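You operate a simulated robot arm through the tools that you are given. There is no shell and no other tool. Be economical: measure what you need, move in short steps, check, and stop when the job is done.

Carry out the task below with a simulated robot arm. There is one attempt and no reset: what you move stays moved.

## Task
Buff the green book's spine and slip it into the red slipcase.
Fine: rub the wax haze off with the round pad and put it back; clamp tight before you rub, loose after.

Only the result counts: the job must be done as asked and must still hold three seconds after the hand-in. Knocking over, shifting, dropping, spilling or breaking anything else fails it.

## Robot
A 6-joint arm with a two-finger parallel gripper, fixed in place. Base frame: the origin is at the foot of the arm, x ahead of it, y to its left, z up; the work surface is at about z = 0. Lengths are in cm, angles in rad, forces in N, time in s.
With the tool pointing down near the work surface it reaches from about 18 to 46 cm from the base axis. Its first joint turns from -1.222 to 1.222 rad. Payload 1.9 kg.
The tool frame sits at the grasp point between the pads (the TCP): z along the fingers, y along the line on which they close. The tips reach 2.3 cm beyond it. Largest opening 9.4 cm; finger width 3.8, thickness 1; the body of the gripper, 5.4 by 9.6 cm, starts 3.9 cm behind the TCP.
Orientation is told as [roll, pitch, yaw] about the base's x, y, z axes, in that order, counted from this pose: with the fingers straight down and closing along the base's y, the tool's x points along the base's -x, its y along +y and its z along -z.

## Interface
- The arm moves only by the tool arm_command. Its argument "rows" is a list of rows, each a list of 3 entries, a list of its own where there are three numbers: the shift along the tool's x, y, z in m, then the turn, a rotation vector about the tool's x, y, z in rad, then the gripper command, from -1 (fully open) to 1 (shut), values between in proportion. In form: [[[x, y, z], [ax, ay, az], jaw], ...]. A call has 1 to 10 rows; each row is the pose to reach, as a shift and turn from the pose commanded when the call began, along the tool's axes at that moment. A row lasts 0.2 s, in which the tool goes at most 5 cm and 0.15 rad; a call with a longer step from one row to the next is refused whole, and so is a gripper value outside its range. A pose out of reach is approached as far as the arm can. The call stops where the force on the tool passes 90 N (or 10 N more than at its start, if that is more) or the arm is blocked; 0.2 s more then pass. The fingers move at their own pace (about 10.8 cm/s each) and stop on an object; they squeeze with about 32 N. The grip force told is the motor's: it shows also when the fingers shut on nothing. Time passes only in rows, and 0.2 s behind the last, so rows that repeat a pose let the fingers close. The reply holds the time, the measured pose of the TCP, the force on the tool along the base axes, the opening and the grip force, in the units named above and with some noise.
- Cameras (640 x 400 px; columns grow to the right, rows downward): "scene" is fixed at [5.79, 30.55, 43.55]; the picture's right is [-0.83, -0.56, 0.00], its down [-0.27, 0.40, -0.87] and it looks along [0.49, -0.72, -0.49] (base axes); focal length 274 px, centre (320, 200). "wrist" rides on the gripper at [8.7, 1.6, -7.4] in the tool frame; the picture's right is [-0.18, 0.98, 0.00], its down [-0.58, -0.11, -0.81] and it looks along [-0.79, -0.15, 0.59] (tool axes); focal length 243 px, centre (320, 200). There is no depth. A picture from a camera that has moved, and an enlarged one, comes with that camera's place and axes in the base frame and with its lens. The place of the scene camera against the robot may be out by one fixed shift of up to 1.2 cm in any direction.
- camera(camera): a new picture of that camera. No time passes.
- zoom(camera, box): a new picture of the part [left, top, right, bottom] of that camera's present view, enlarged. No time passes.
- job_done(): hands the job in; it is judged then, once.

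Work in short steps. Places have to be worked out from the pictures, the camera data and where the tool is seen: move nearer, look again, correct. Check each grasp and each placing, and mend what went wrong. You have 120 turns and 84 pictures in all, those below and enlarged ones among them. Open the gripper and draw the arm clear of the work before you hand the job in, unless the task says otherwise; then end with one line.

The tools are called after "Emit:" as name(argument=value, ...) on one line, values as JSON. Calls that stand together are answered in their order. arm_command: Moves the arm, as the interface text tells. Its arguments: {"type":"object","properties":{"rows":{"type":"array"}},"required":["rows"]} The other tools are called the same way: camera (camera) takes a picture; zoom (camera, box) takes an enlarged picture of a part of a camera's view; job_done () hands the job in.

At the start:

```text
t: 0.0
tcp_pos: [32.78, -11.8, 32.61]
ee_rot: [0.003, -0.002, 0.0]
ft_force: [-0.1, 1.2, -0.3]
opening: 9.42
gripper_force: 0.0
```

scene: 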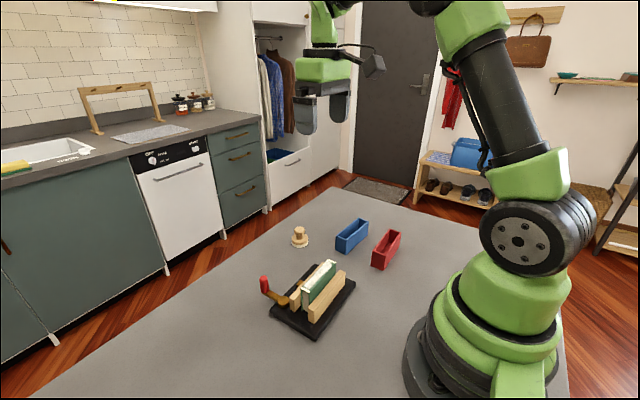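
wrist: 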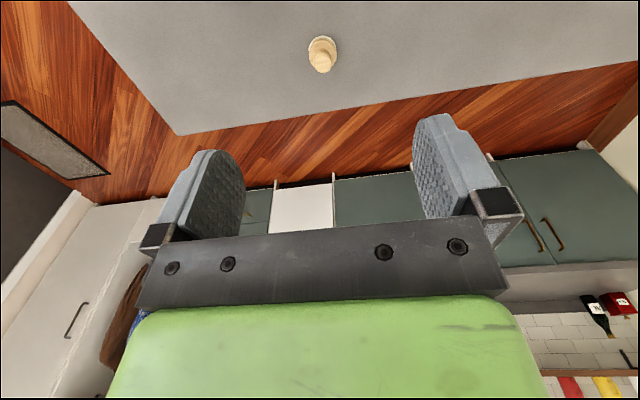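

I'll look closely at the work area first: the clamp with the book, pad, and the two slipcases.

Emit:
zoom(camera="scene", box=[250, 250, 370, 350])

Emit:
zoom(camera="scene", box=[270, 200, 420, 290])

```text
4.00 times, centred on (310, 300) of scene
camera zoom: at [5.79, 30.55, 43.55], right [-0.83, -0.56, 0.0], down [-0.27, 0.4, -0.87], along [0.49, -0.72, -0.49], focal length 1096 px, centre (360, -200)
```

zoom: 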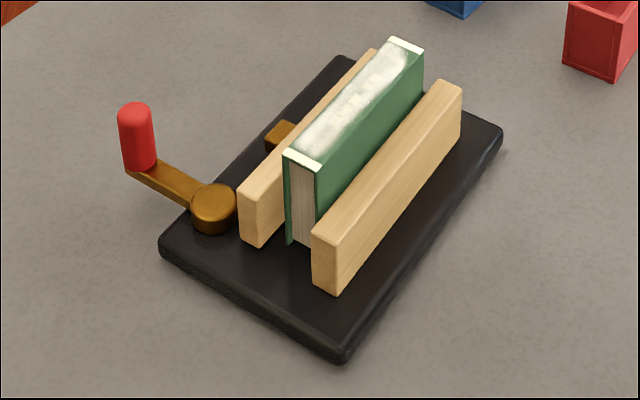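

```text
4.27 times, centred on (345, 245) of scene
camera zoom: at [5.79, 30.55, 43.55], right [-0.83, -0.56, 0.0], down [-0.27, 0.4, -0.87], along [0.49, -0.72, -0.49], focal length 1169 px, centre (213, 8)
```

zoom: 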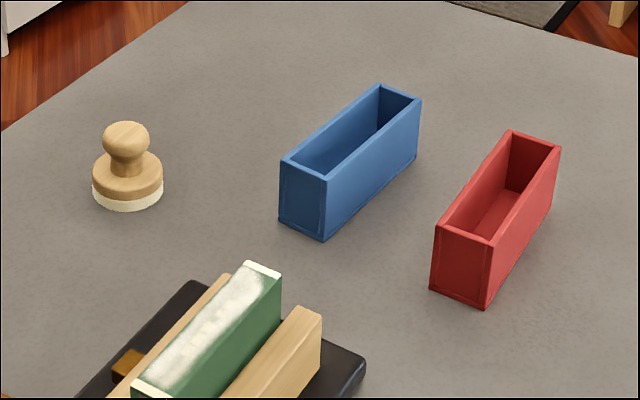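

I estimate clamp plate x 23–33, y ±7, the book along y at x≈26.5, the lever pivot at (31,5.7) and its knob at (35,6), and the red case at (21,-20). I'm moving the wrist camera over the clamp to refine these.

Emit:
arm_command(rows=[[[0.018, 0.022, 0.021], [0, 0, 0], -1], [[0.036, 0.044, 0.042], [0, 0, 0], -1], [[0.054, 0.067, 0.063], [0, 0, 0], -1], [[0.072, 0.09, 0.084], [0, 0, 0], -1], [[0.09, 0.112, 0.105], [0, 0, 0], -1], [[0.108, 0.134, 0.126], [0, 0, 0], -1]])

Emit:
camera(camera="wrist")

```text
t: 1.4
tcp_pos: [21.89, 1.85, 20.12]
ee_rot: [0.001, -0.004, 0.0]
ft_force: [0.6, 0.8, -0.3]
opening: 9.39
gripper_force: 0.0
```

```text
79 pictures are left
camera wrist: at [13.37, 3.48, 27.56], right [0.19, 0.98, 0.0], down [0.58, -0.11, 0.81], along [0.79, -0.15, -0.59], focal length 243 px, centre (320, 200)
```

wrist: 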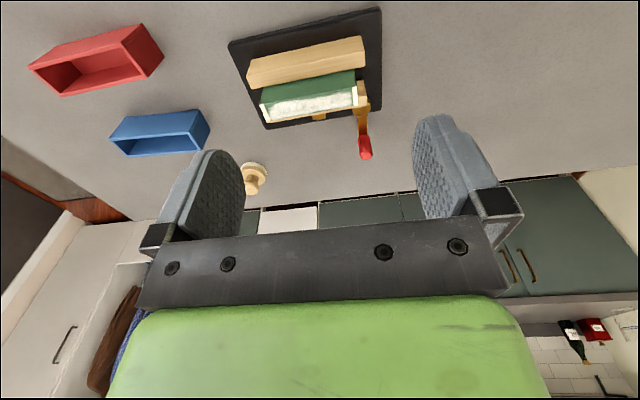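

Everything is in view here; I'll zoom in on the clamp and on the cases and pad to measure.

Emit:
zoom(camera="wrist", box=[220, 0, 400, 168])

Emit:
zoom(camera="wrist", box=[20, 10, 280, 200])

```text
2.38 times, centred on (310, 84) of wrist
camera zoom: at [13.37, 3.48, 27.56], right [0.19, 0.98, 0.0], down [0.58, -0.11, 0.81], along [0.79, -0.15, -0.59], focal length 578 px, centre (344, 476)
```

zoom: 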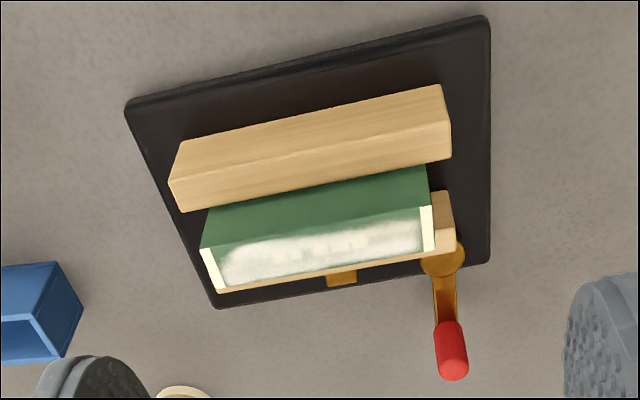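

```text
2.11 times, centred on (150, 105) of wrist
camera zoom: at [13.37, 3.48, 27.56], right [0.19, 0.98, 0.0], down [0.58, -0.11, 0.81], along [0.79, -0.15, -0.59], focal length 511 px, centre (678, 400)
```

zoom: 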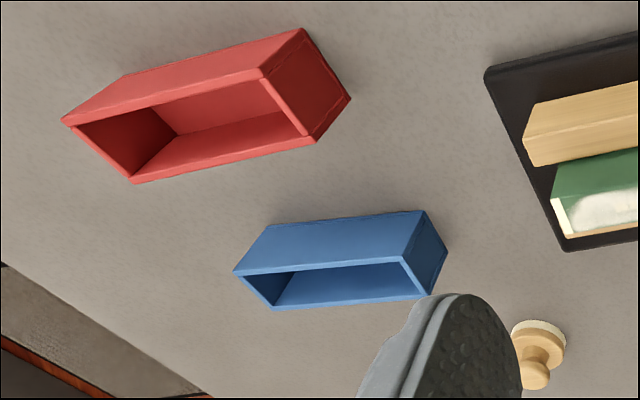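

Wrist measurements give knob ≈(33.8,5.05), z 3–6.7; pivot ≈(29.9,5.0); book centre ≈(25.75,0.1); red case centre ≈(20.4,-20). Next I'll hover above the lever knob.

Emit:
arm_command(rows=[[[-0.04, 0.011, 0.02], [0, 0, 0], -1], [[-0.08, 0.022, 0.04], [0, 0, 0], -1], [[-0.119, 0.032, 0.061], [0, 0, 0], -1], [[-0.119, 0.032, 0.061], [0, 0, 0], -1]])

Emit:
camera(camera="wrist")

Emit:
zoom(camera="scene", box=[250, 230, 370, 330])

```text
t: 2.4
tcp_pos: [33.99, 5.06, 14.03]
ee_rot: [0.003, -0.001, 0.0]
ft_force: [-0.2, -0.5, -0.1]
opening: 9.42
gripper_force: 0.1
```

```text
76 pictures are left
camera wrist: at [25.39, 6.7, 21.49], right [0.18, 0.98, 0.0], down [0.58, -0.11, 0.81], along [0.79, -0.15, -0.59], focal length 243 px, centre (320, 200)
```

wrist: 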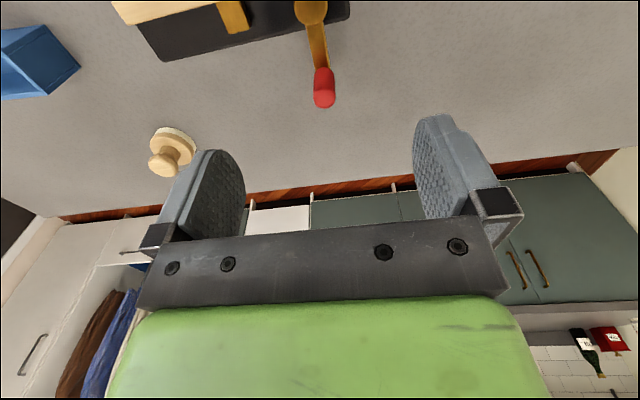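

```text
4.00 times, centred on (310, 280) of scene
camera zoom: at [5.79, 30.55, 43.55], right [-0.83, -0.56, 0.0], down [-0.27, 0.4, -0.87], along [0.49, -0.72, -0.49], focal length 1096 px, centre (360, -120)
```

zoom: 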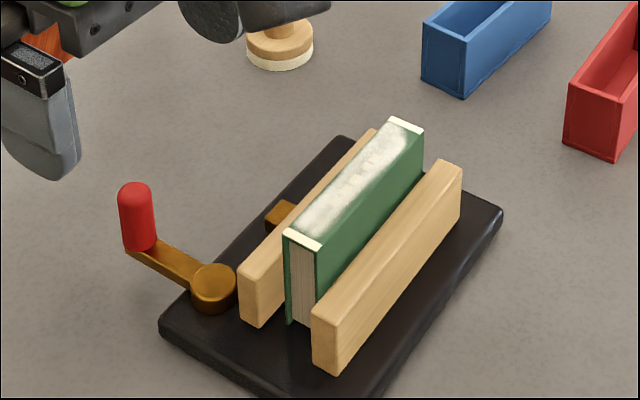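

Refined: knob (34.2,5.2), pivot (30.4,5.2), radius ≈3.8. I'll lower around the knob to TCP z≈5.9 and close.

Emit:
arm_command(rows=[[[-0.002, 0.001, 0.03], [0, 0, 0], -1], [[-0.002, 0.001, 0.06], [0, 0, 0], -1], [[-0.002, 0.001, 0.081], [0, 0, 0], -1], [[-0.002, 0.001, 0.081], [0, 0, 0], 0.5], [[-0.002, 0.001, 0.081], [0, 0, 0], 1], [[-0.002, 0.001, 0.081], [0, 0, 0], 1]])

Emit:
camera(camera="wrist")

Emit:
zoom(camera="scene", box=[250, 230, 370, 330])

```text
t: 3.8
tcp_pos: [34.04, 4.95, 5.88]
ee_rot: [0.002, -0.002, 0.0]
ft_force: [2.1, 1.1, -0.1]
opening: 1.52
gripper_force: 32.4
```

```text
74 pictures are left
camera wrist: at [25.49, 6.68, 13.29], right [0.18, 0.98, 0.0], down [0.58, -0.11, 0.81], along [0.79, -0.15, -0.59], focal length 243 px, centre (320, 200)
```

wrist: 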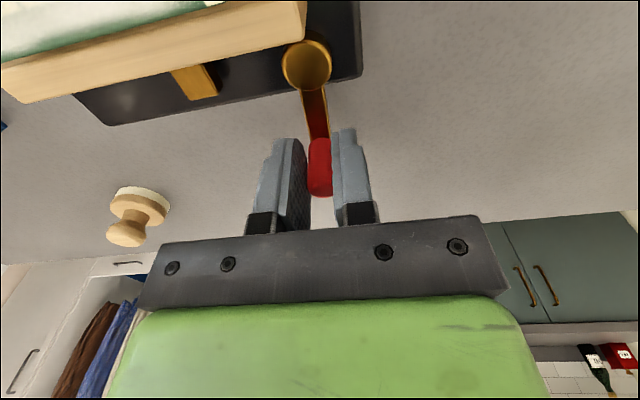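

```text
4.00 times, centred on (310, 280) of scene
camera zoom: at [5.79, 30.55, 43.55], right [-0.83, -0.56, 0.0], down [-0.27, 0.4, -0.87], along [0.49, -0.72, -0.49], focal length 1096 px, centre (360, -120)
```

zoom: 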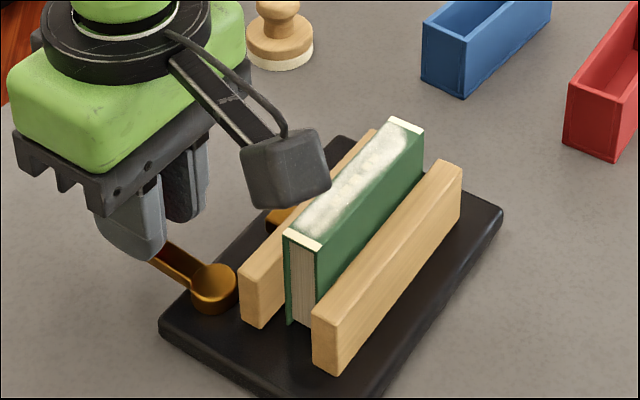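

The knob is gripped (opening 1.5). I'll probe the lever gently clockwise (towards -y) by 0.1 rad while watching the force.

Emit:
arm_command(rows=[[[0.0002, -0.002, 0], [0, 0, 0.05], 1], [[0.0006, -0.004, 0], [0, 0, 0.1], 1]])

```text
t: 4.4
tcp_pos: [34.17, 4.63, 5.84]
ee_rot: [0.003, -0.001, -0.102]
ft_force: [-7.1, 7.3, 14.1]
opening: 1.52
gripper_force: 31.8
```

It moved with modest resistance (~7 N). Continuing to 0.3 rad, then checking whether the jaw moves.

Emit:
arm_command(rows=[[[0.0006, -0.003, 0], [0, 0, 0.07], 1], [[0.0014, -0.0058, 0], [0, 0, 0.14], 1], [[0.0024, -0.0085, 0], [0, 0, 0.21], 1]])

Emit:
zoom(camera="scene", box=[250, 230, 370, 330])

```text
t: 5.2
tcp_pos: [33.92, 3.84, 5.83]
ee_rot: [0.004, -0.003, -0.312]
ft_force: [-9.7, 3.7, 29.2]
opening: 1.53
gripper_force: 32.0
```

```text
4.00 times, centred on (310, 280) of scene
camera zoom: at [5.78, 30.55, 43.56], right [-0.83, -0.56, 0.0], down [-0.27, 0.4, -0.87], along [0.49, -0.72, -0.49], focal length 1096 px, centre (360, -120)
```

zoom: 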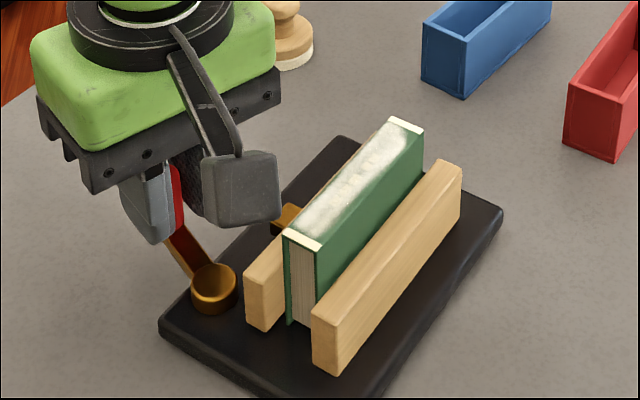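

Clockwise does close the jaw (it shifted toward the book). Continuing another 0.3 rad.

Emit:
arm_command(rows=[[[0.0002, -0.0041, 0], [0, 0, 0.1], 1], [[0.0008, -0.0082, 0], [0, 0, 0.2], 1], [[0.0018, -0.0123, 0], [0, 0, 0.3], 1]])

Emit:
zoom(camera="scene", box=[250, 230, 370, 330])

```text
t: 6.0
tcp_pos: [33.18, 2.65, 5.82]
ee_rot: [0.003, -0.001, -0.613]
ft_force: [-8.7, 13.5, 25.7]
opening: 1.52
gripper_force: 31.9
```

```text
4.00 times, centred on (310, 280) of scene
camera zoom: at [5.78, 30.55, 43.56], right [-0.83, -0.56, 0.0], down [-0.27, 0.4, -0.87], along [0.49, -0.72, -0.49], focal length 1096 px, centre (360, -120)
```

zoom: 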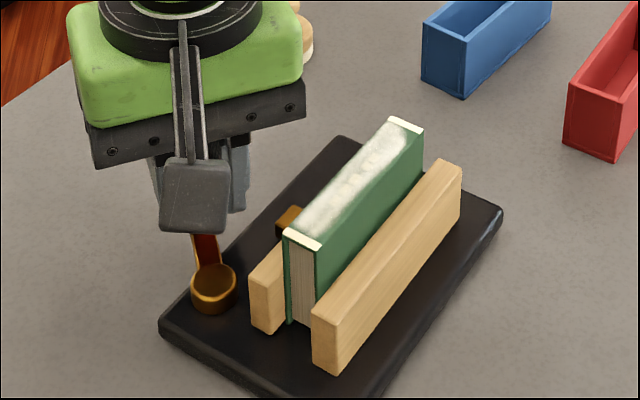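

The jaw keeps closing with little resistance. Continuing another 0.3 rad.

Emit:
arm_command(rows=[[[0.0002, -0.0041, 0], [0, 0, 0.1], 1], [[0.0008, -0.0082, 0], [0, 0, 0.2], 1], [[0.0018, -0.0123, 0], [0, 0, 0.3], 1]])

Emit:
zoom(camera="scene", box=[250, 230, 370, 330])

```text
t: 6.8
tcp_pos: [32.32, 1.75, 5.9]
ee_rot: [0.002, 0.002, -0.913]
ft_force: [-18.3, 33.3, 34.5]
opening: 1.55
gripper_force: 31.8
```

```text
4.00 times, centred on (310, 280) of scene
camera zoom: at [5.78, 30.55, 43.56], right [-0.83, -0.56, 0.0], down [-0.27, 0.4, -0.87], along [0.49, -0.72, -0.49], focal length 1096 px, centre (360, -120)
```

zoom: 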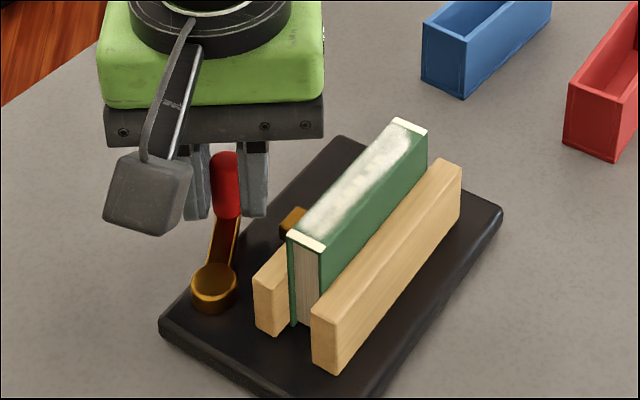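

The jaw has begun moving the book toward the fixed jaw and the load is rising. I'll take a smaller 0.2 rad step.

Emit:
arm_command(rows=[[[0.0002, -0.0041, 0], [0, 0, 0.1], 1], [[0.0008, -0.0082, 0], [0, 0, 0.2], 1]])

Emit:
zoom(camera="scene", box=[250, 230, 370, 330])

```text
t: 7.4
tcp_pos: [31.75, 1.2, 5.73]
ee_rot: [0.003, -0.001, -1.11]
ft_force: [0.6, 5.3, -0.1]
opening: 1.49
gripper_force: 32.7
```

```text
4.00 times, centred on (310, 280) of scene
camera zoom: at [5.79, 30.55, 43.55], right [-0.83, -0.56, 0.0], down [-0.27, 0.4, -0.87], along [0.49, -0.72, -0.49], focal length 1096 px, centre (360, -120)
```

zoom: 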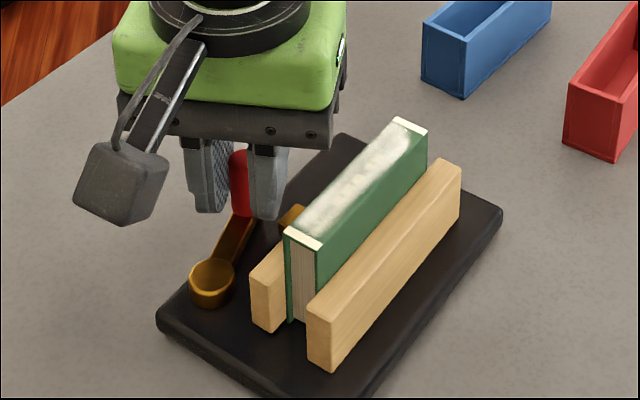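

The clamp base seems to have shifted slightly: my arc pulled outward radially, so the true radius is ≈3.8 about (30.35,5.2). I'll check how far it moved before going on.

Emit:
zoom(camera="scene", box=[250, 250, 370, 350])

Emit:
camera(camera="wrist")

```text
4.00 times, centred on (310, 300) of scene
camera zoom: at [5.79, 30.55, 43.55], right [-0.83, -0.56, 0.0], down [-0.27, 0.4, -0.87], along [0.49, -0.72, -0.49], focal length 1096 px, centre (360, -200)
```

zoom: 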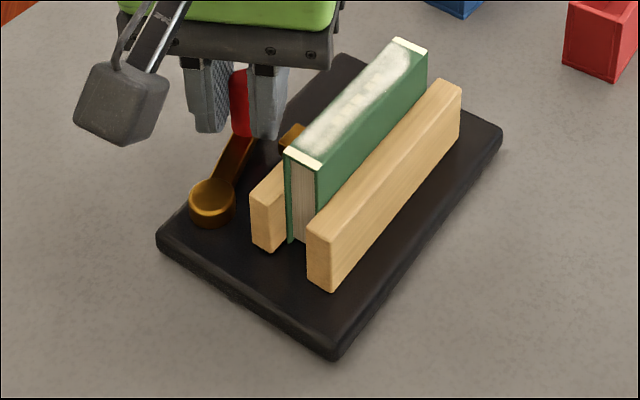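

```text
67 pictures are left
camera wrist: at [29.39, 9.68, 13.21], right [0.96, 0.27, 0.0], down [0.16, -0.57, 0.81], along [0.22, -0.78, -0.59], focal length 243 px, centre (320, 200)
```

wrist: 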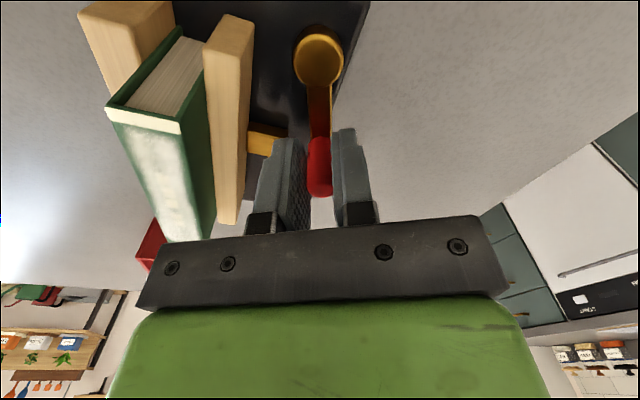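

The base rotated about 2° and the load has now relaxed. I'll open the fingers slightly to release any remaining stress, then look at where the knob rests.

Emit:
arm_command(rows=[[[0, 0, 0], [0, 0, 0], 0.5], [[0, 0, 0], [0, 0, 0], 0.5]])

Emit:
zoom(camera="wrist", box=[200, 0, 440, 230])

Emit:
zoom(camera="scene", box=[250, 250, 370, 350])

```text
t: 8.0
tcp_pos: [31.82, 1.39, 5.73]
ee_rot: [0.005, 0.0, -1.109]
ft_force: [-0.5, 0.0, -1.5]
opening: 2.34
gripper_force: 0.1
```

```text
1.74 times, centred on (320, 115) of wrist
camera zoom: at [29.36, 9.76, 13.28], right [0.96, 0.27, 0.0], down [0.16, -0.57, 0.81], along [0.22, -0.78, -0.59], focal length 422 px, centre (320, 348)
```

zoom: 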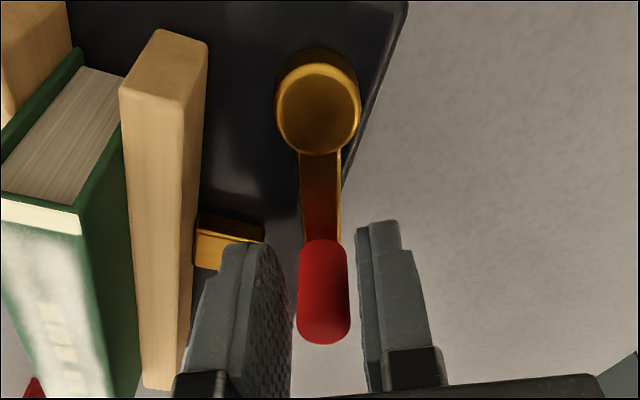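

```text
4.00 times, centred on (310, 300) of scene
camera zoom: at [5.79, 30.55, 43.55], right [-0.83, -0.56, 0.0], down [-0.27, 0.4, -0.87], along [0.49, -0.72, -0.49], focal length 1096 px, centre (360, -200)
```

zoom: 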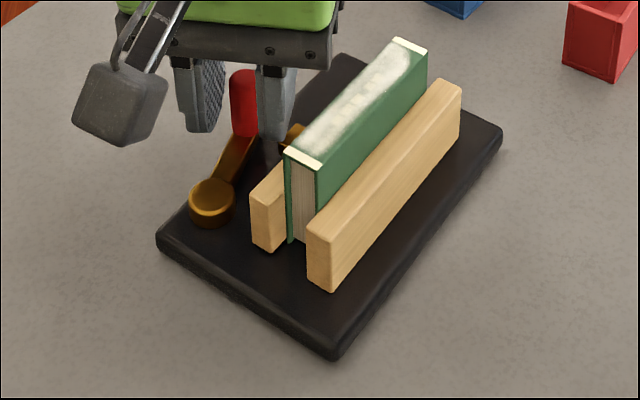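

The knob is free and the lever is at ≈1.26 rad about (30.6,5.2). To clear the jaw and gold block I'll raise 0.8 cm, recentre laterally by closing on the knob, and read the force.

Emit:
arm_command(rows=[[[0, 0, -0.008], [0, 0, 0], 0.5], [[0, 0, -0.008], [0, 0, 0], 1], [[0, 0, -0.008], [0, 0, 0], 1]])

```text
t: 8.8
tcp_pos: [31.67, 1.25, 6.55]
ee_rot: [0.002, -0.001, -1.11]
ft_force: [-0.7, -1.9, -0.1]
opening: 1.48
gripper_force: 32.0
```

The grip holds with low force. Next I turn 0.1 rad along the corrected arc.

Emit:
arm_command(rows=[[[0.0004, -0.002, 0], [0, 0, 0.05], 1], [[0.0008, -0.0039, 0], [0, 0, 0.1], 1]])

```text
t: 9.4
tcp_pos: [31.24, 1.15, 6.62]
ee_rot: [0.003, 0.0, -1.21]
ft_force: [-0.4, -2.7, -0.7]
opening: 1.5
gripper_force: 31.9
```

Force is low. Another 0.2 rad.

Emit:
arm_command(rows=[[[0.0008, -0.0039, 0], [0, 0, 0.1], 1], [[0.002, -0.0077, 0], [0, 0, 0.2], 1]])

Emit:
zoom(camera="scene", box=[250, 250, 370, 350])

Emit:
camera(camera="wrist")

```text
t: 10.0
tcp_pos: [30.45, 1.19, 6.75]
ee_rot: [0.004, 0.0, -1.413]
ft_force: [4.1, -4.7, 0.3]
opening: 1.54
gripper_force: 31.8
```

```text
4.00 times, centred on (310, 300) of scene
camera zoom: at [5.79, 30.55, 43.55], right [-0.83, -0.56, 0.0], down [-0.27, 0.4, -0.87], along [0.49, -0.72, -0.49], focal length 1096 px, centre (360, -200)
```

zoom: 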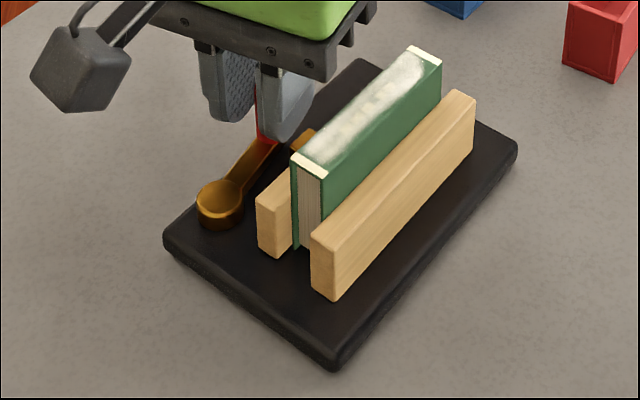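

```text
63 pictures are left
camera wrist: at [30.76, 9.92, 14.14], right [1.0, -0.03, 0.0], down [-0.02, -0.59, 0.81], along [-0.02, -0.81, -0.59], focal length 243 px, centre (320, 200)
```

wrist: 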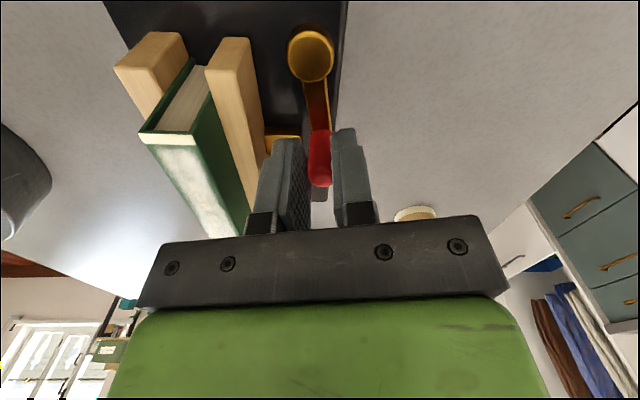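

The whole clamp slid slightly toward -x this time, which suggests the lever is at its tight end. I'll zoom in on the jaws to check for contact.

Emit:
zoom(camera="wrist", box=[100, 0, 360, 165])

Emit:
zoom(camera="scene", box=[290, 255, 350, 330])

```text
2.42 times, centred on (230, 82) of wrist
camera zoom: at [30.76, 9.92, 14.14], right [1.0, -0.03, 0.0], down [-0.02, -0.59, 0.81], along [-0.02, -0.81, -0.59], focal length 588 px, centre (538, 485)
```

zoom: 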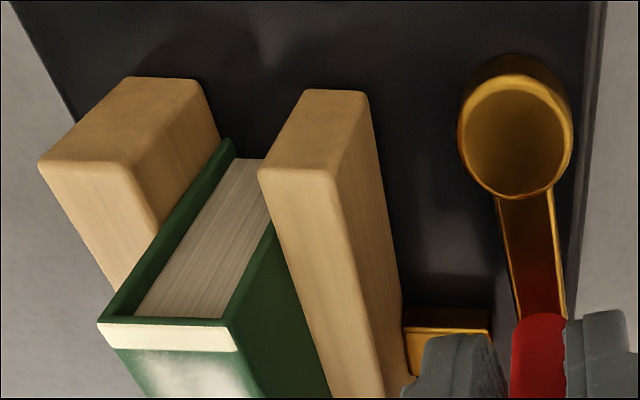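

```text
5.33 times, centred on (320, 292) of scene
camera zoom: at [5.79, 30.55, 43.55], right [-0.83, -0.56, 0.0], down [-0.27, 0.4, -0.87], along [0.49, -0.72, -0.49], focal length 1462 px, centre (320, -293)
```

zoom: 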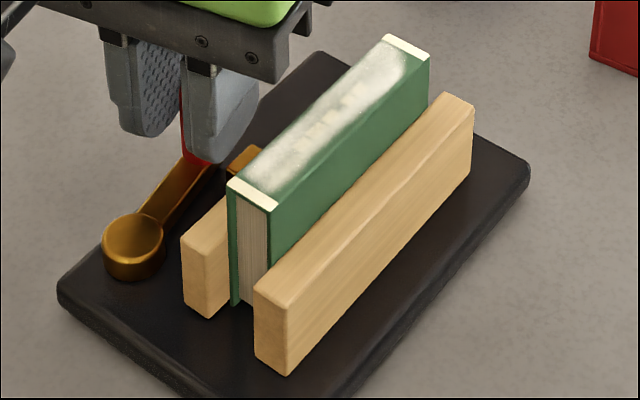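

Both jaws look to be touching the book, and the lever is at ≈1.52 rad. To finish tightening with clearance over the jaw I'll loosen slightly, raise 0.4 cm, regrip and turn 0.1 rad more.

Emit:
arm_command(rows=[[[0, 0, 0], [0, 0, 0], 0.6], [[0, 0, -0.004], [0, 0, 0], 0.6], [[0, 0, -0.004], [0, 0, 0], 1], [[0, 0, -0.004], [0, 0, 0], 1]])

Emit:
arm_command(rows=[[[0.0003, -0.002, 0], [0, 0, 0.05], 1], [[0.0006, -0.0039, 0], [0, 0, 0.1], 1]])

Emit:
zoom(camera="scene", box=[250, 250, 370, 350])

Emit:
zoom(camera="wrist", box=[100, 0, 360, 165])

```text
t: 11.0
tcp_pos: [30.47, 1.25, 7.11]
ee_rot: [0.003, 0.003, -1.411]
ft_force: [5.3, 0.5, -0.3]
opening: 1.51
gripper_force: 31.8
```

```text
t: 11.6
tcp_pos: [30.17, 1.12, 7.01]
ee_rot: [0.004, 0.002, -1.51]
ft_force: [16.0, 0.2, 2.6]
opening: 1.5
gripper_force: 31.7
```

```text
4.00 times, centred on (310, 300) of scene
camera zoom: at [5.79, 30.55, 43.55], right [-0.83, -0.56, 0.0], down [-0.27, 0.4, -0.87], along [0.49, -0.72, -0.49], focal length 1096 px, centre (360, -200)
```

zoom: 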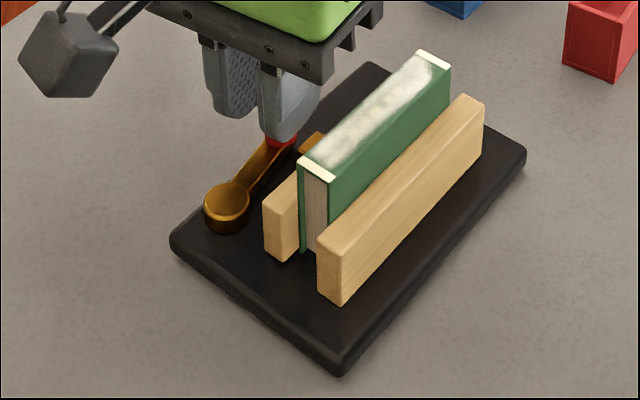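

```text
2.42 times, centred on (230, 82) of wrist
camera zoom: at [31.28, 9.9, 14.51], right [0.99, -0.13, 0.0], down [-0.08, -0.59, 0.8], along [-0.1, -0.8, -0.59], focal length 588 px, centre (538, 485)
```

zoom: 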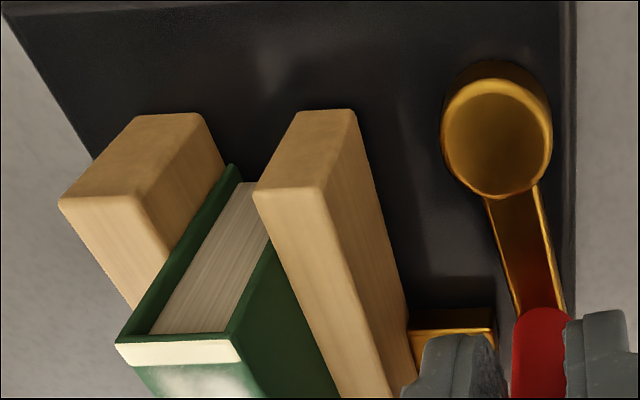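

Now the lever no longer turns relative to the base and the whole clamp slides at 16 N, so it is tight. I'll release and lift straight up.

Emit:
arm_command(rows=[[[0, 0, 0], [0, 0, 0], 0.6], [[0, 0, 0], [0, 0, 0], 0.6], [[0, 0, -0.04], [0, 0, 0], 0.6], [[0, 0, -0.08], [0, 0, 0], -0.2], [[0, 0, -0.12], [0, 0, 0], -0.2]])

Emit:
zoom(camera="scene", box=[250, 240, 370, 340])

Emit:
camera(camera="wrist")

```text
t: 12.8
tcp_pos: [30.01, 0.81, 19.3]
ee_rot: [0.002, 0.001, -1.509]
ft_force: [-0.9, 0.1, 0.2]
opening: 5.64
gripper_force: 0.0
```

```text
4.00 times, centred on (310, 290) of scene
camera zoom: at [5.79, 30.55, 43.55], right [-0.83, -0.56, 0.0], down [-0.27, 0.4, -0.87], along [0.49, -0.72, -0.49], focal length 1096 px, centre (360, -160)
```

zoom: 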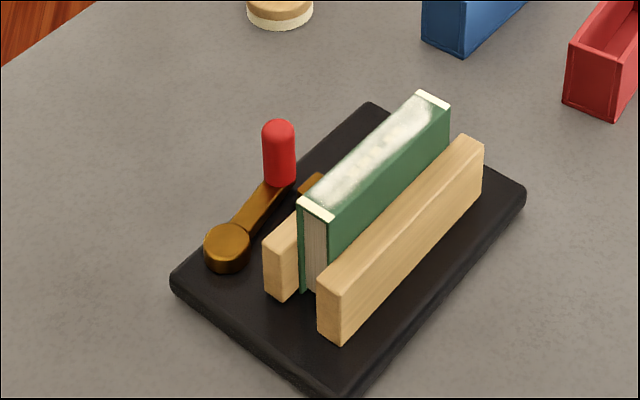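

```text
57 pictures are left
camera wrist: at [31.2, 9.62, 26.7], right [0.99, -0.12, 0.0], down [-0.07, -0.59, 0.81], along [-0.1, -0.8, -0.59], focal length 243 px, centre (320, 200)
```

wrist: 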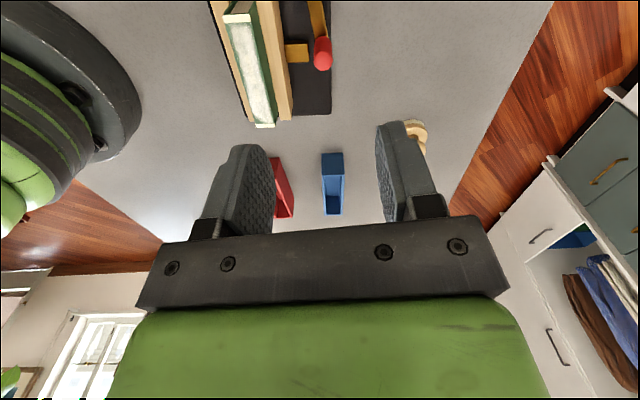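

The book is clamped with the lever alongside the jaw. Now I'll hover over the round pad at ≈(39.8,-12), keeping this wrist yaw.

Emit:
arm_command(rows=[[[-0.0335, 0.0225, 0.0], [0, 0, 0], -0.2], [[-0.067, 0.045, 0.015], [0, 0, 0], -0.2], [[-0.1, 0.0675, 0.03], [0, 0, 0], -0.2], [[-0.134, 0.09, 0.045], [0, 0, 0.03], -0.2], [[-0.134, 0.09, 0.045], [0, 0, 0.06], -0.2]])

Emit:
camera(camera="wrist")

Emit:
zoom(camera="scene", box=[270, 200, 350, 270])

```text
t: 14.0
tcp_pos: [39.99, -11.83, 14.49]
ee_rot: [0.001, 0.001, -1.57]
ft_force: [0.1, -0.1, -0.4]
opening: 5.68
gripper_force: 0.1
```

```text
56 pictures are left
camera wrist: at [41.59, -3.18, 21.91], right [0.98, -0.18, 0.0], down [-0.11, -0.58, 0.81], along [-0.15, -0.79, -0.59], focal length 243 px, centre (320, 200)
```

wrist: 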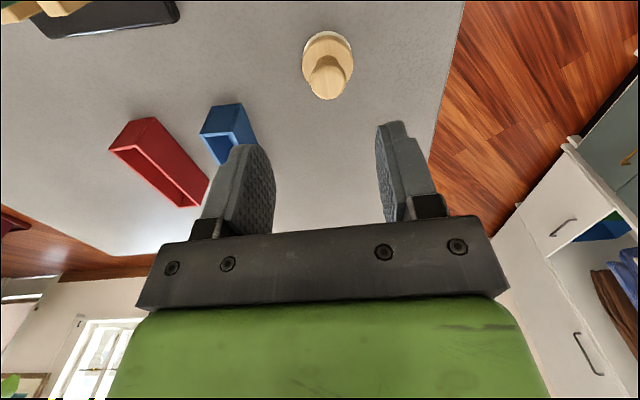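

```text
5.71 times, centred on (310, 235) of scene
camera zoom: at [5.79, 30.55, 43.55], right [-0.83, -0.56, 0.0], down [-0.27, 0.4, -0.87], along [0.49, -0.72, -0.49], focal length 1566 px, centre (377, 0)
```

zoom: 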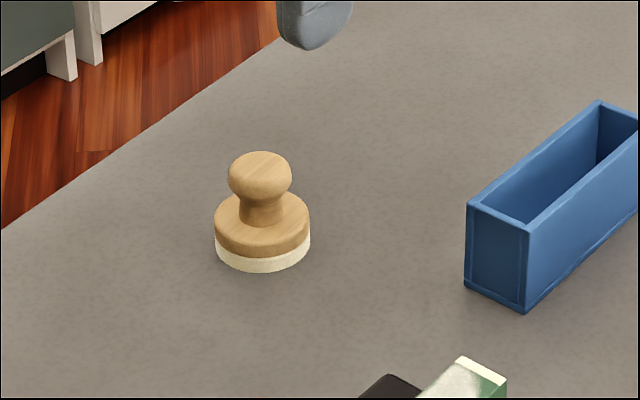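

Pad: disc ≈4.1 cm wide, knob ≈2.75 wide with top at z≈4.4, centre ≈(40.2,-12.3). I'll descend partway and recheck.

Emit:
arm_command(rows=[[[-0.0025, 0.001, 0.025], [0, 0, 0], -0.2], [[-0.005, 0.002, 0.055], [0, 0, 0], -0.2], [[-0.005, 0.002, 0.055], [0, 0, 0], -0.2]])

Emit:
camera(camera="wrist")

Emit:
zoom(camera="scene", box=[270, 200, 350, 270])

```text
t: 14.8
tcp_pos: [40.07, -12.31, 9.01]
ee_rot: [0.002, 0.001, -1.571]
ft_force: [-0.5, 0.6, 0.9]
opening: 5.68
gripper_force: 0.0
```

```text
54 pictures are left
camera wrist: at [41.7, -3.66, 16.47], right [0.98, -0.18, 0.0], down [-0.11, -0.58, 0.81], along [-0.15, -0.79, -0.59], focal length 243 px, centre (320, 200)
```

wrist: 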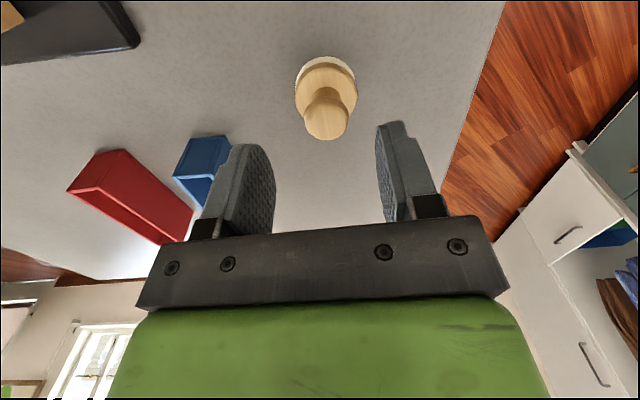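

```text
5.71 times, centred on (310, 235) of scene
camera zoom: at [5.79, 30.55, 43.55], right [-0.83, -0.56, 0.0], down [-0.27, 0.4, -0.87], along [0.49, -0.72, -0.49], focal length 1566 px, centre (377, 0)
```

zoom: 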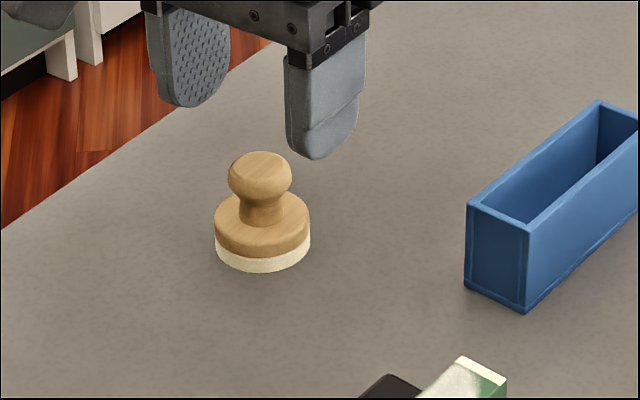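

Pad centre now ≈(40.5,-12.05). I'll descend to TCP z≈4.6, so the tips stay just above the disc, and close.

Emit:
arm_command(rows=[[[0.002, 0.004, 0.025], [0, 0, 0], -0.2], [[0.002, 0.004, 0.044], [0, 0, 0], -0.2], [[0.002, 0.004, 0.044], [0, 0, 0], 0.3], [[0.002, 0.004, 0.044], [0, 0, 0], 1], [[0.002, 0.004, 0.044], [0, 0, 0], 1]])

Emit:
zoom(camera="scene", box=[270, 200, 350, 270])

Emit:
camera(camera="wrist")

```text
t: 16.0
tcp_pos: [40.49, -12.16, 4.72]
ee_rot: [0.002, 0.002, -1.572]
ft_force: [0.9, 0.9, -0.3]
opening: 2.64
gripper_force: 31.8
```

```text
5.71 times, centred on (310, 235) of scene
camera zoom: at [5.79, 30.55, 43.55], right [-0.83, -0.56, 0.0], down [-0.27, 0.4, -0.87], along [0.49, -0.72, -0.49], focal length 1566 px, centre (377, 0)
```

zoom: 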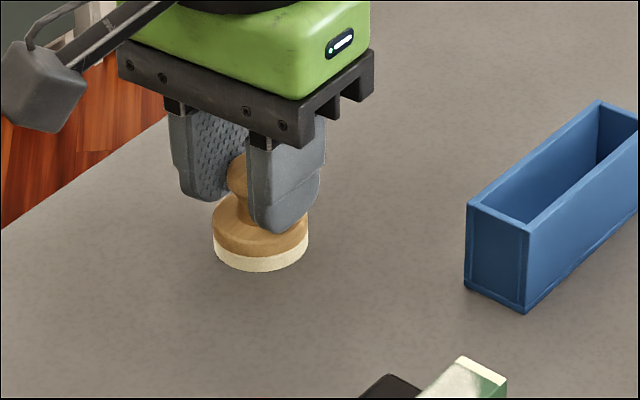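

```text
51 pictures are left
camera wrist: at [42.15, -3.45, 12.09], right [0.98, -0.18, 0.0], down [-0.11, -0.58, 0.81], along [-0.15, -0.79, -0.59], focal length 243 px, centre (320, 200)
```

wrist: 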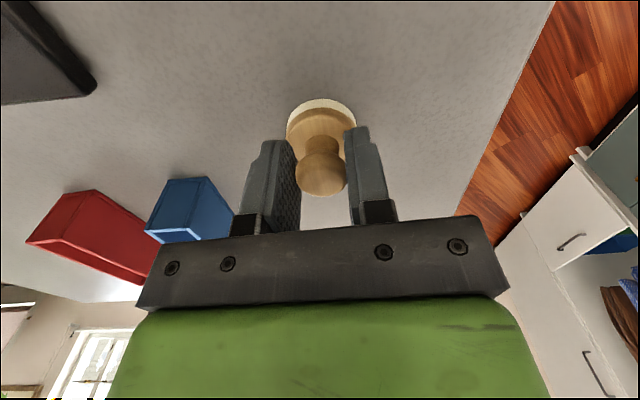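

The pad is gripped at (40.49,-12.16, z 4.72), which I'll remember for the return. I'll lift and carry it above the spine, whose centre I now estimate at (24.7,0.25) tilted ≈0.066 rad.

Emit:
arm_command(rows=[[[0, 0, -0.02], [0, 0, 0], 1], [[0, 0, -0.06], [0, 0, 0], 1], [[0, 0, -0.1], [0, 0, 0], 1], [[0.03, -0.038, -0.1], [0, 0, 0], 1], [[0.06, -0.076, -0.1], [0, 0, 0], 1], [[0.09, -0.114, -0.1], [0, 0, 0], 1], [[0.115, -0.145, -0.1], [0, 0, 0], 1], [[0.124, -0.157, -0.1], [0, 0, 0], 1], [[0.124, -0.157, -0.1], [0, 0, 0], 1]])

Emit:
camera(camera="wrist")

Emit:
zoom(camera="scene", box=[250, 215, 394, 335])

```text
t: 18.0
tcp_pos: [24.86, 0.32, 14.9]
ee_rot: [0.003, 0.002, -1.57]
ft_force: [0.0, -0.1, -1.5]
opening: 2.63
gripper_force: 32.1
```

```text
50 pictures are left
camera wrist: at [26.4, 8.94, 22.25], right [0.98, -0.18, 0.0], down [-0.11, -0.58, 0.81], along [-0.15, -0.79, -0.59], focal length 243 px, centre (320, 200)
```

wrist: 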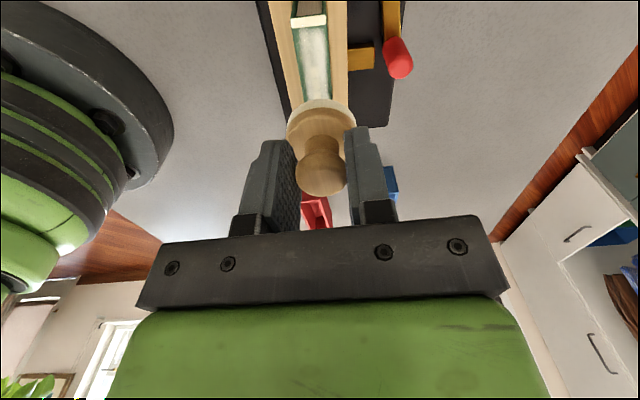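

```text
3.33 times, centred on (322, 275) of scene
camera zoom: at [5.79, 30.55, 43.55], right [-0.83, -0.56, 0.0], down [-0.27, 0.4, -0.87], along [0.49, -0.72, -0.49], focal length 914 px, centre (313, -50)
```

zoom: 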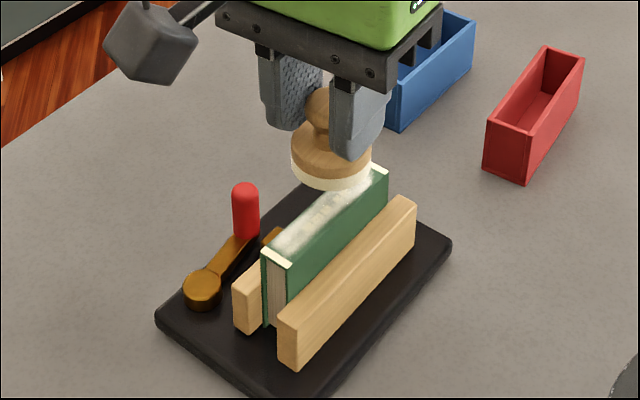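

The spine axis runs ≈(24.6+0.08·y). I'll centre and lower gently toward contact, expected near TCP z≈12.

Emit:
arm_command(rows=[[[0, -0.002, 0.012], [0, 0, 0], 1], [[0, -0.002, 0.022], [0, 0, 0], 1], [[0, -0.002, 0.025], [0, 0, 0], 1], [[0, -0.002, 0.027], [0, 0, 0], 1]])

Emit:
zoom(camera="scene", box=[270, 240, 390, 315])

```text
t: 19.0
tcp_pos: [24.63, 0.38, 11.99]
ee_rot: [0.006, 0.001, -1.571]
ft_force: [-3.7, -1.5, 29.4]
opening: 2.66
gripper_force: 32.1
```

```text
5.33 times, centred on (330, 278) of scene
camera zoom: at [5.78, 30.55, 43.56], right [-0.83, -0.56, 0.0], down [-0.27, 0.4, -0.87], along [0.49, -0.72, -0.49], focal length 1462 px, centre (267, -213)
```

zoom: 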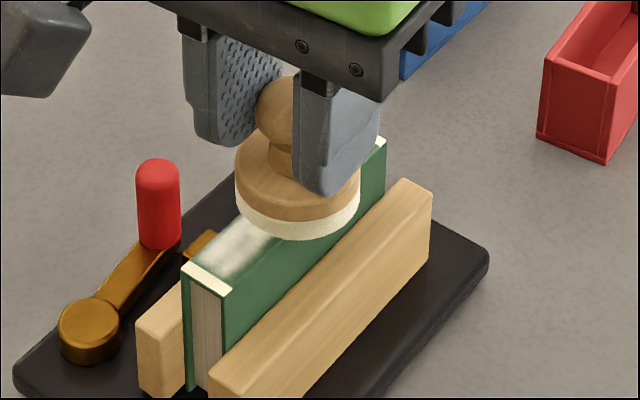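

Contact made at 29 N. I'll ease off slightly and stroke along the spine, y +3.3 to -2.9.

Emit:
arm_command(rows=[[[0.0, 0.0, -0.001], [0, 0, 0], 1], [[0.012, 0.001, -0.001], [0, 0, 0], 1], [[0.024, 0.002, -0.001], [0, 0, 0], 1], [[0.03, 0.0024, -0.001], [0, 0, 0], 1], [[0.018, 0.0014, -0.001], [0, 0, 0], 1], [[0.006, 0.0005, -0.001], [0, 0, 0], 1], [[-0.008, -0.0006, -0.001], [0, 0, 0], 1], [[-0.022, -0.0018, -0.001], [0, 0, 0], 1], [[-0.032, -0.0026, -0.001], [0, 0, 0], 1], [[-0.032, -0.0026, -0.001], [0, 0, 0], 1]])

Emit:
zoom(camera="scene", box=[250, 240, 394, 340])

```text
t: 21.2
tcp_pos: [24.37, -2.93, 11.92]
ee_rot: [0.001, 0.0, -1.57]
ft_force: [-0.9, 0.8, 9.9]
opening: 2.63
gripper_force: 32.7
```

```text
4.00 times, centred on (322, 290) of scene
camera zoom: at [5.78, 30.55, 43.55], right [-0.83, -0.56, 0.0], down [-0.27, 0.4, -0.87], along [0.49, -0.72, -0.49], focal length 1096 px, centre (312, -160)
```

zoom: 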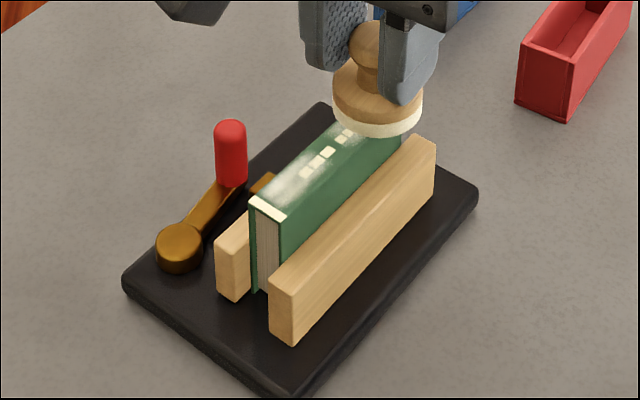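

The haze is lifting (lettering is showing) at ~10 N and the clamp has stayed put. More strokes.

Emit:
arm_command(rows=[[[0.013, 0.001, 0], [0, 0, 0], 1], [[0.027, 0.0021, 0], [0, 0, 0], 1], [[0.041, 0.0033, 0], [0, 0, 0], 1], [[0.054, 0.0043, 0], [0, 0, 0], 1], [[0.065, 0.0052, 0], [0, 0, 0], 1], [[0.052, 0.0042, 0], [0, 0, 0], 1], [[0.04, 0.0032, 0], [0, 0, 0], 1], [[0.027, 0.0021, 0], [0, 0, 0], 1], [[0.013, 0.001, 0], [0, 0, 0], 1], [[0, 0, 0], [0, 0, 0], 1]])

Emit:
arm_command(rows=[[[0.013, 0.001, 0], [0, 0, 0], 1], [[0.027, 0.0021, 0], [0, 0, 0], 1], [[0.041, 0.0033, 0], [0, 0, 0], 1], [[0.054, 0.0043, 0], [0, 0, 0], 1], [[0.065, 0.0052, 0], [0, 0, 0], 1], [[0.052, 0.0042, 0], [0, 0, 0], 1], [[0.04, 0.0032, 0], [0, 0, 0], 1], [[0.027, 0.0021, 0], [0, 0, 0], 1], [[0.013, 0.001, 0], [0, 0, 0], 1], [[0, 0, 0], [0, 0, 0], 1]])

Emit:
zoom(camera="scene", box=[250, 240, 394, 340])

```text
t: 23.4
tcp_pos: [24.39, -2.8, 12.0]
ee_rot: [0.003, 0.002, -1.567]
ft_force: [0.3, 4.2, 5.4]
opening: 2.63
gripper_force: 32.5
```

```text
t: 25.6
tcp_pos: [24.34, -2.82, 12.0]
ee_rot: [0.001, 0.001, -1.567]
ft_force: [-0.6, -1.1, -0.6]
opening: 2.64
gripper_force: 32.3
```

```text
4.00 times, centred on (322, 290) of scene
camera zoom: at [5.79, 30.55, 43.55], right [-0.83, -0.56, 0.0], down [-0.27, 0.4, -0.87], along [0.49, -0.72, -0.49], focal length 1096 px, centre (312, -160)
```

zoom: 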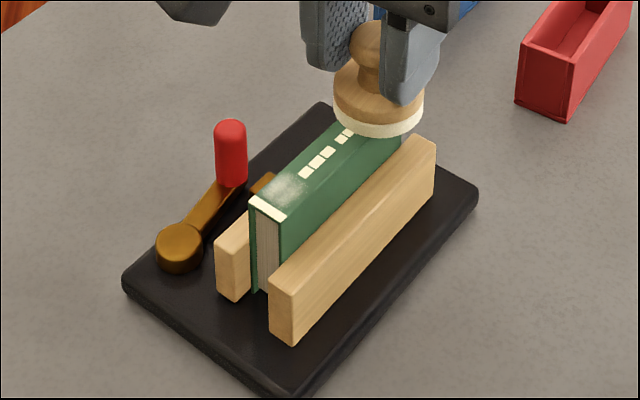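

Force has faded, and haze remains at the near end. I'll press ~1 mm lower and rub more around y 1.5–3.8.

Emit:
arm_command(rows=[[[0, 0, 0.001], [0, 0, 0], 1], [[0.02, 0.0016, 0.0012], [0, 0, 0], 1], [[0.04, 0.0032, 0.0012], [0, 0, 0], 1], [[0.055, 0.0044, 0.0012], [0, 0, 0], 1], [[0.067, 0.0053, 0.0012], [0, 0, 0], 1], [[0.055, 0.0044, 0.0012], [0, 0, 0], 1], [[0.045, 0.0036, 0.0012], [0, 0, 0], 1], [[0.057, 0.0044, 0.0012], [0, 0, 0], 1], [[0.067, 0.0053, 0.0012], [0, 0, 0], 1], [[0.057, 0.0044, 0.0012], [0, 0, 0], 1]])

Emit:
arm_command(rows=[[[0.01, 0.0008, 0], [0, 0, 0], 1], [[0, 0, 0], [0, 0, 0], 1], [[0.01, 0.0008, 0], [0, 0, 0], 1], [[0, 0, 0], [0, 0, 0], 1], [[-0.015, -0.0012, 0], [0, 0, 0], 1], [[-0.03, -0.0024, 0], [0, 0, 0], 1], [[-0.045, -0.0036, 0], [0, 0, 0], 1], [[-0.06, -0.0048, 0], [0, 0, 0], 1]])

Emit:
zoom(camera="scene", box=[250, 240, 394, 340])

```text
t: 27.8
tcp_pos: [24.9, 3.03, 11.82]
ee_rot: [0.004, 0.002, -1.571]
ft_force: [2.5, 11.4, 22.6]
opening: 2.61
gripper_force: 31.7
```

```text
t: 29.6
tcp_pos: [24.18, -3.2, 11.89]
ee_rot: [0.0, 0.002, -1.571]
ft_force: [0.2, 3.2, 8.3]
opening: 2.64
gripper_force: 32.4
```

```text
4.00 times, centred on (322, 290) of scene
camera zoom: at [5.79, 30.55, 43.55], right [-0.83, -0.56, 0.0], down [-0.27, 0.4, -0.87], along [0.49, -0.72, -0.49], focal length 1096 px, centre (312, -160)
```

zoom: 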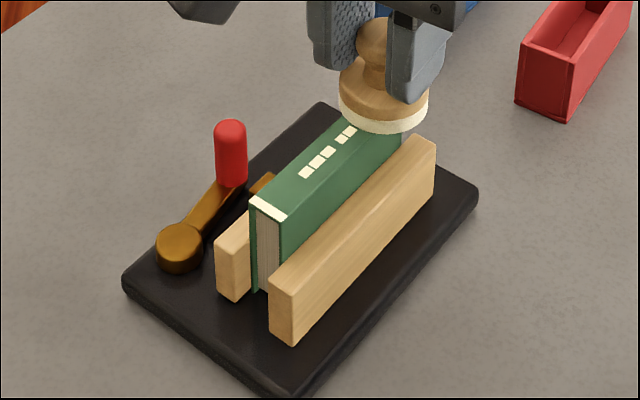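

The near end is clean. I'll do a few strokes at the far end, then lift and inspect.

Emit:
arm_command(rows=[[[0.012, 0.001, 0.0003], [0, 0, 0], 1], [[0.024, 0.002, 0.0003], [0, 0, 0], 1], [[0.012, 0.001, 0.0003], [0, 0, 0], 1], [[-0.002, 0, 0.0003], [0, 0, 0], 1], [[0.012, 0.001, 0.0003], [0, 0, 0], 1], [[0.024, 0.002, 0.0003], [0, 0, 0], 1], [[0.01, 0.001, 0.0003], [0, 0, 0], 1], [[-0.002, 0, 0.0003], [0, 0, 0], 1], [[-0.002, 0, -0.02], [0, 0, 0], 1], [[-0.03, 0.03, -0.04], [0, 0, 0], 1]])

Emit:
zoom(camera="scene", box=[280, 240, 380, 315])

```text
t: 31.8
tcp_pos: [27.27, -6.27, 15.89]
ee_rot: [0.001, 0.002, -1.57]
ft_force: [0.6, -0.6, -0.3]
opening: 2.62
gripper_force: 32.0
```

```text
5.33 times, centred on (330, 278) of scene
camera zoom: at [5.78, 30.55, 43.55], right [-0.83, -0.56, 0.0], down [-0.27, 0.4, -0.87], along [0.49, -0.72, -0.49], focal length 1462 px, centre (267, -213)
```

zoom: 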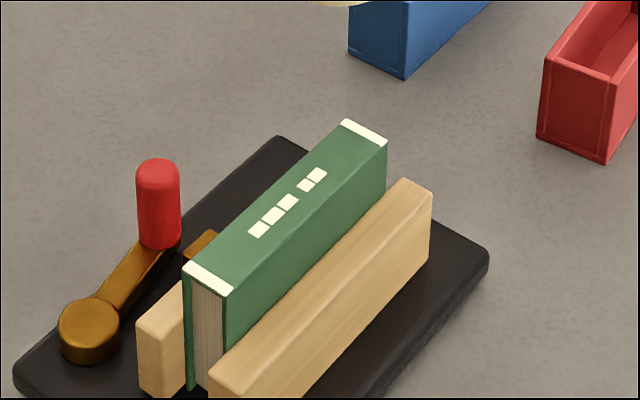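

The spine is fully clean. Carrying the pad back above its original spot (40.49,-12.16).

Emit:
arm_command(rows=[[[-0.015, 0.035, 0], [0, 0, 0], 1], [[-0.03, 0.07, 0], [0, 0, 0], 1], [[-0.045, 0.105, 0], [0, 0, 0], 1], [[-0.059, 0.1322, 0], [0, 0, 0], 1], [[-0.059, 0.1322, 0.04], [0, 0, 0], 1], [[-0.059, 0.1322, 0.08], [0, 0, 0], 1], [[-0.059, 0.1322, 0.105], [0, 0, 0], 1], [[-0.059, 0.1322, 0.107], [0, 0, 0], 1]])

Emit:
zoom(camera="scene", box=[270, 200, 350, 270])

```text
t: 33.6
tcp_pos: [40.66, -12.07, 5.28]
ee_rot: [0.002, 0.002, -1.571]
ft_force: [0.0, -0.5, -0.6]
opening: 2.6
gripper_force: 32.6
```

```text
5.71 times, centred on (310, 235) of scene
camera zoom: at [5.79, 30.55, 43.55], right [-0.83, -0.56, 0.0], down [-0.27, 0.4, -0.87], along [0.49, -0.72, -0.49], focal length 1566 px, centre (377, 0)
```

zoom: 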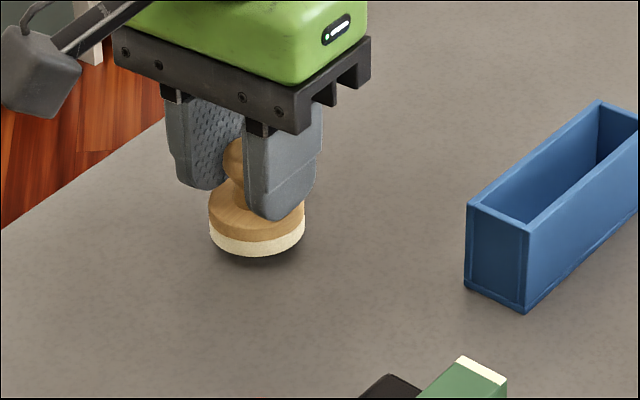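

The pad hovers ~0.55 cm up and ~0.2 cm off. I'll correct x by -0.15 and y by -0.1, lower to contact, release and lift.

Emit:
arm_command(rows=[[[-0.001, -0.0015, 0.003], [0, 0, 0], 1], [[-0.001, -0.0015, 0.0048], [0, 0, 0], 1], [[-0.001, -0.0015, 0.0055], [0, 0, 0], 1]])

```text
t: 34.4
tcp_pos: [40.51, -12.21, 4.56]
ee_rot: [0.002, 0.003, -1.571]
ft_force: [-0.7, 0.7, -0.7]
opening: 2.62
gripper_force: 32.1
```

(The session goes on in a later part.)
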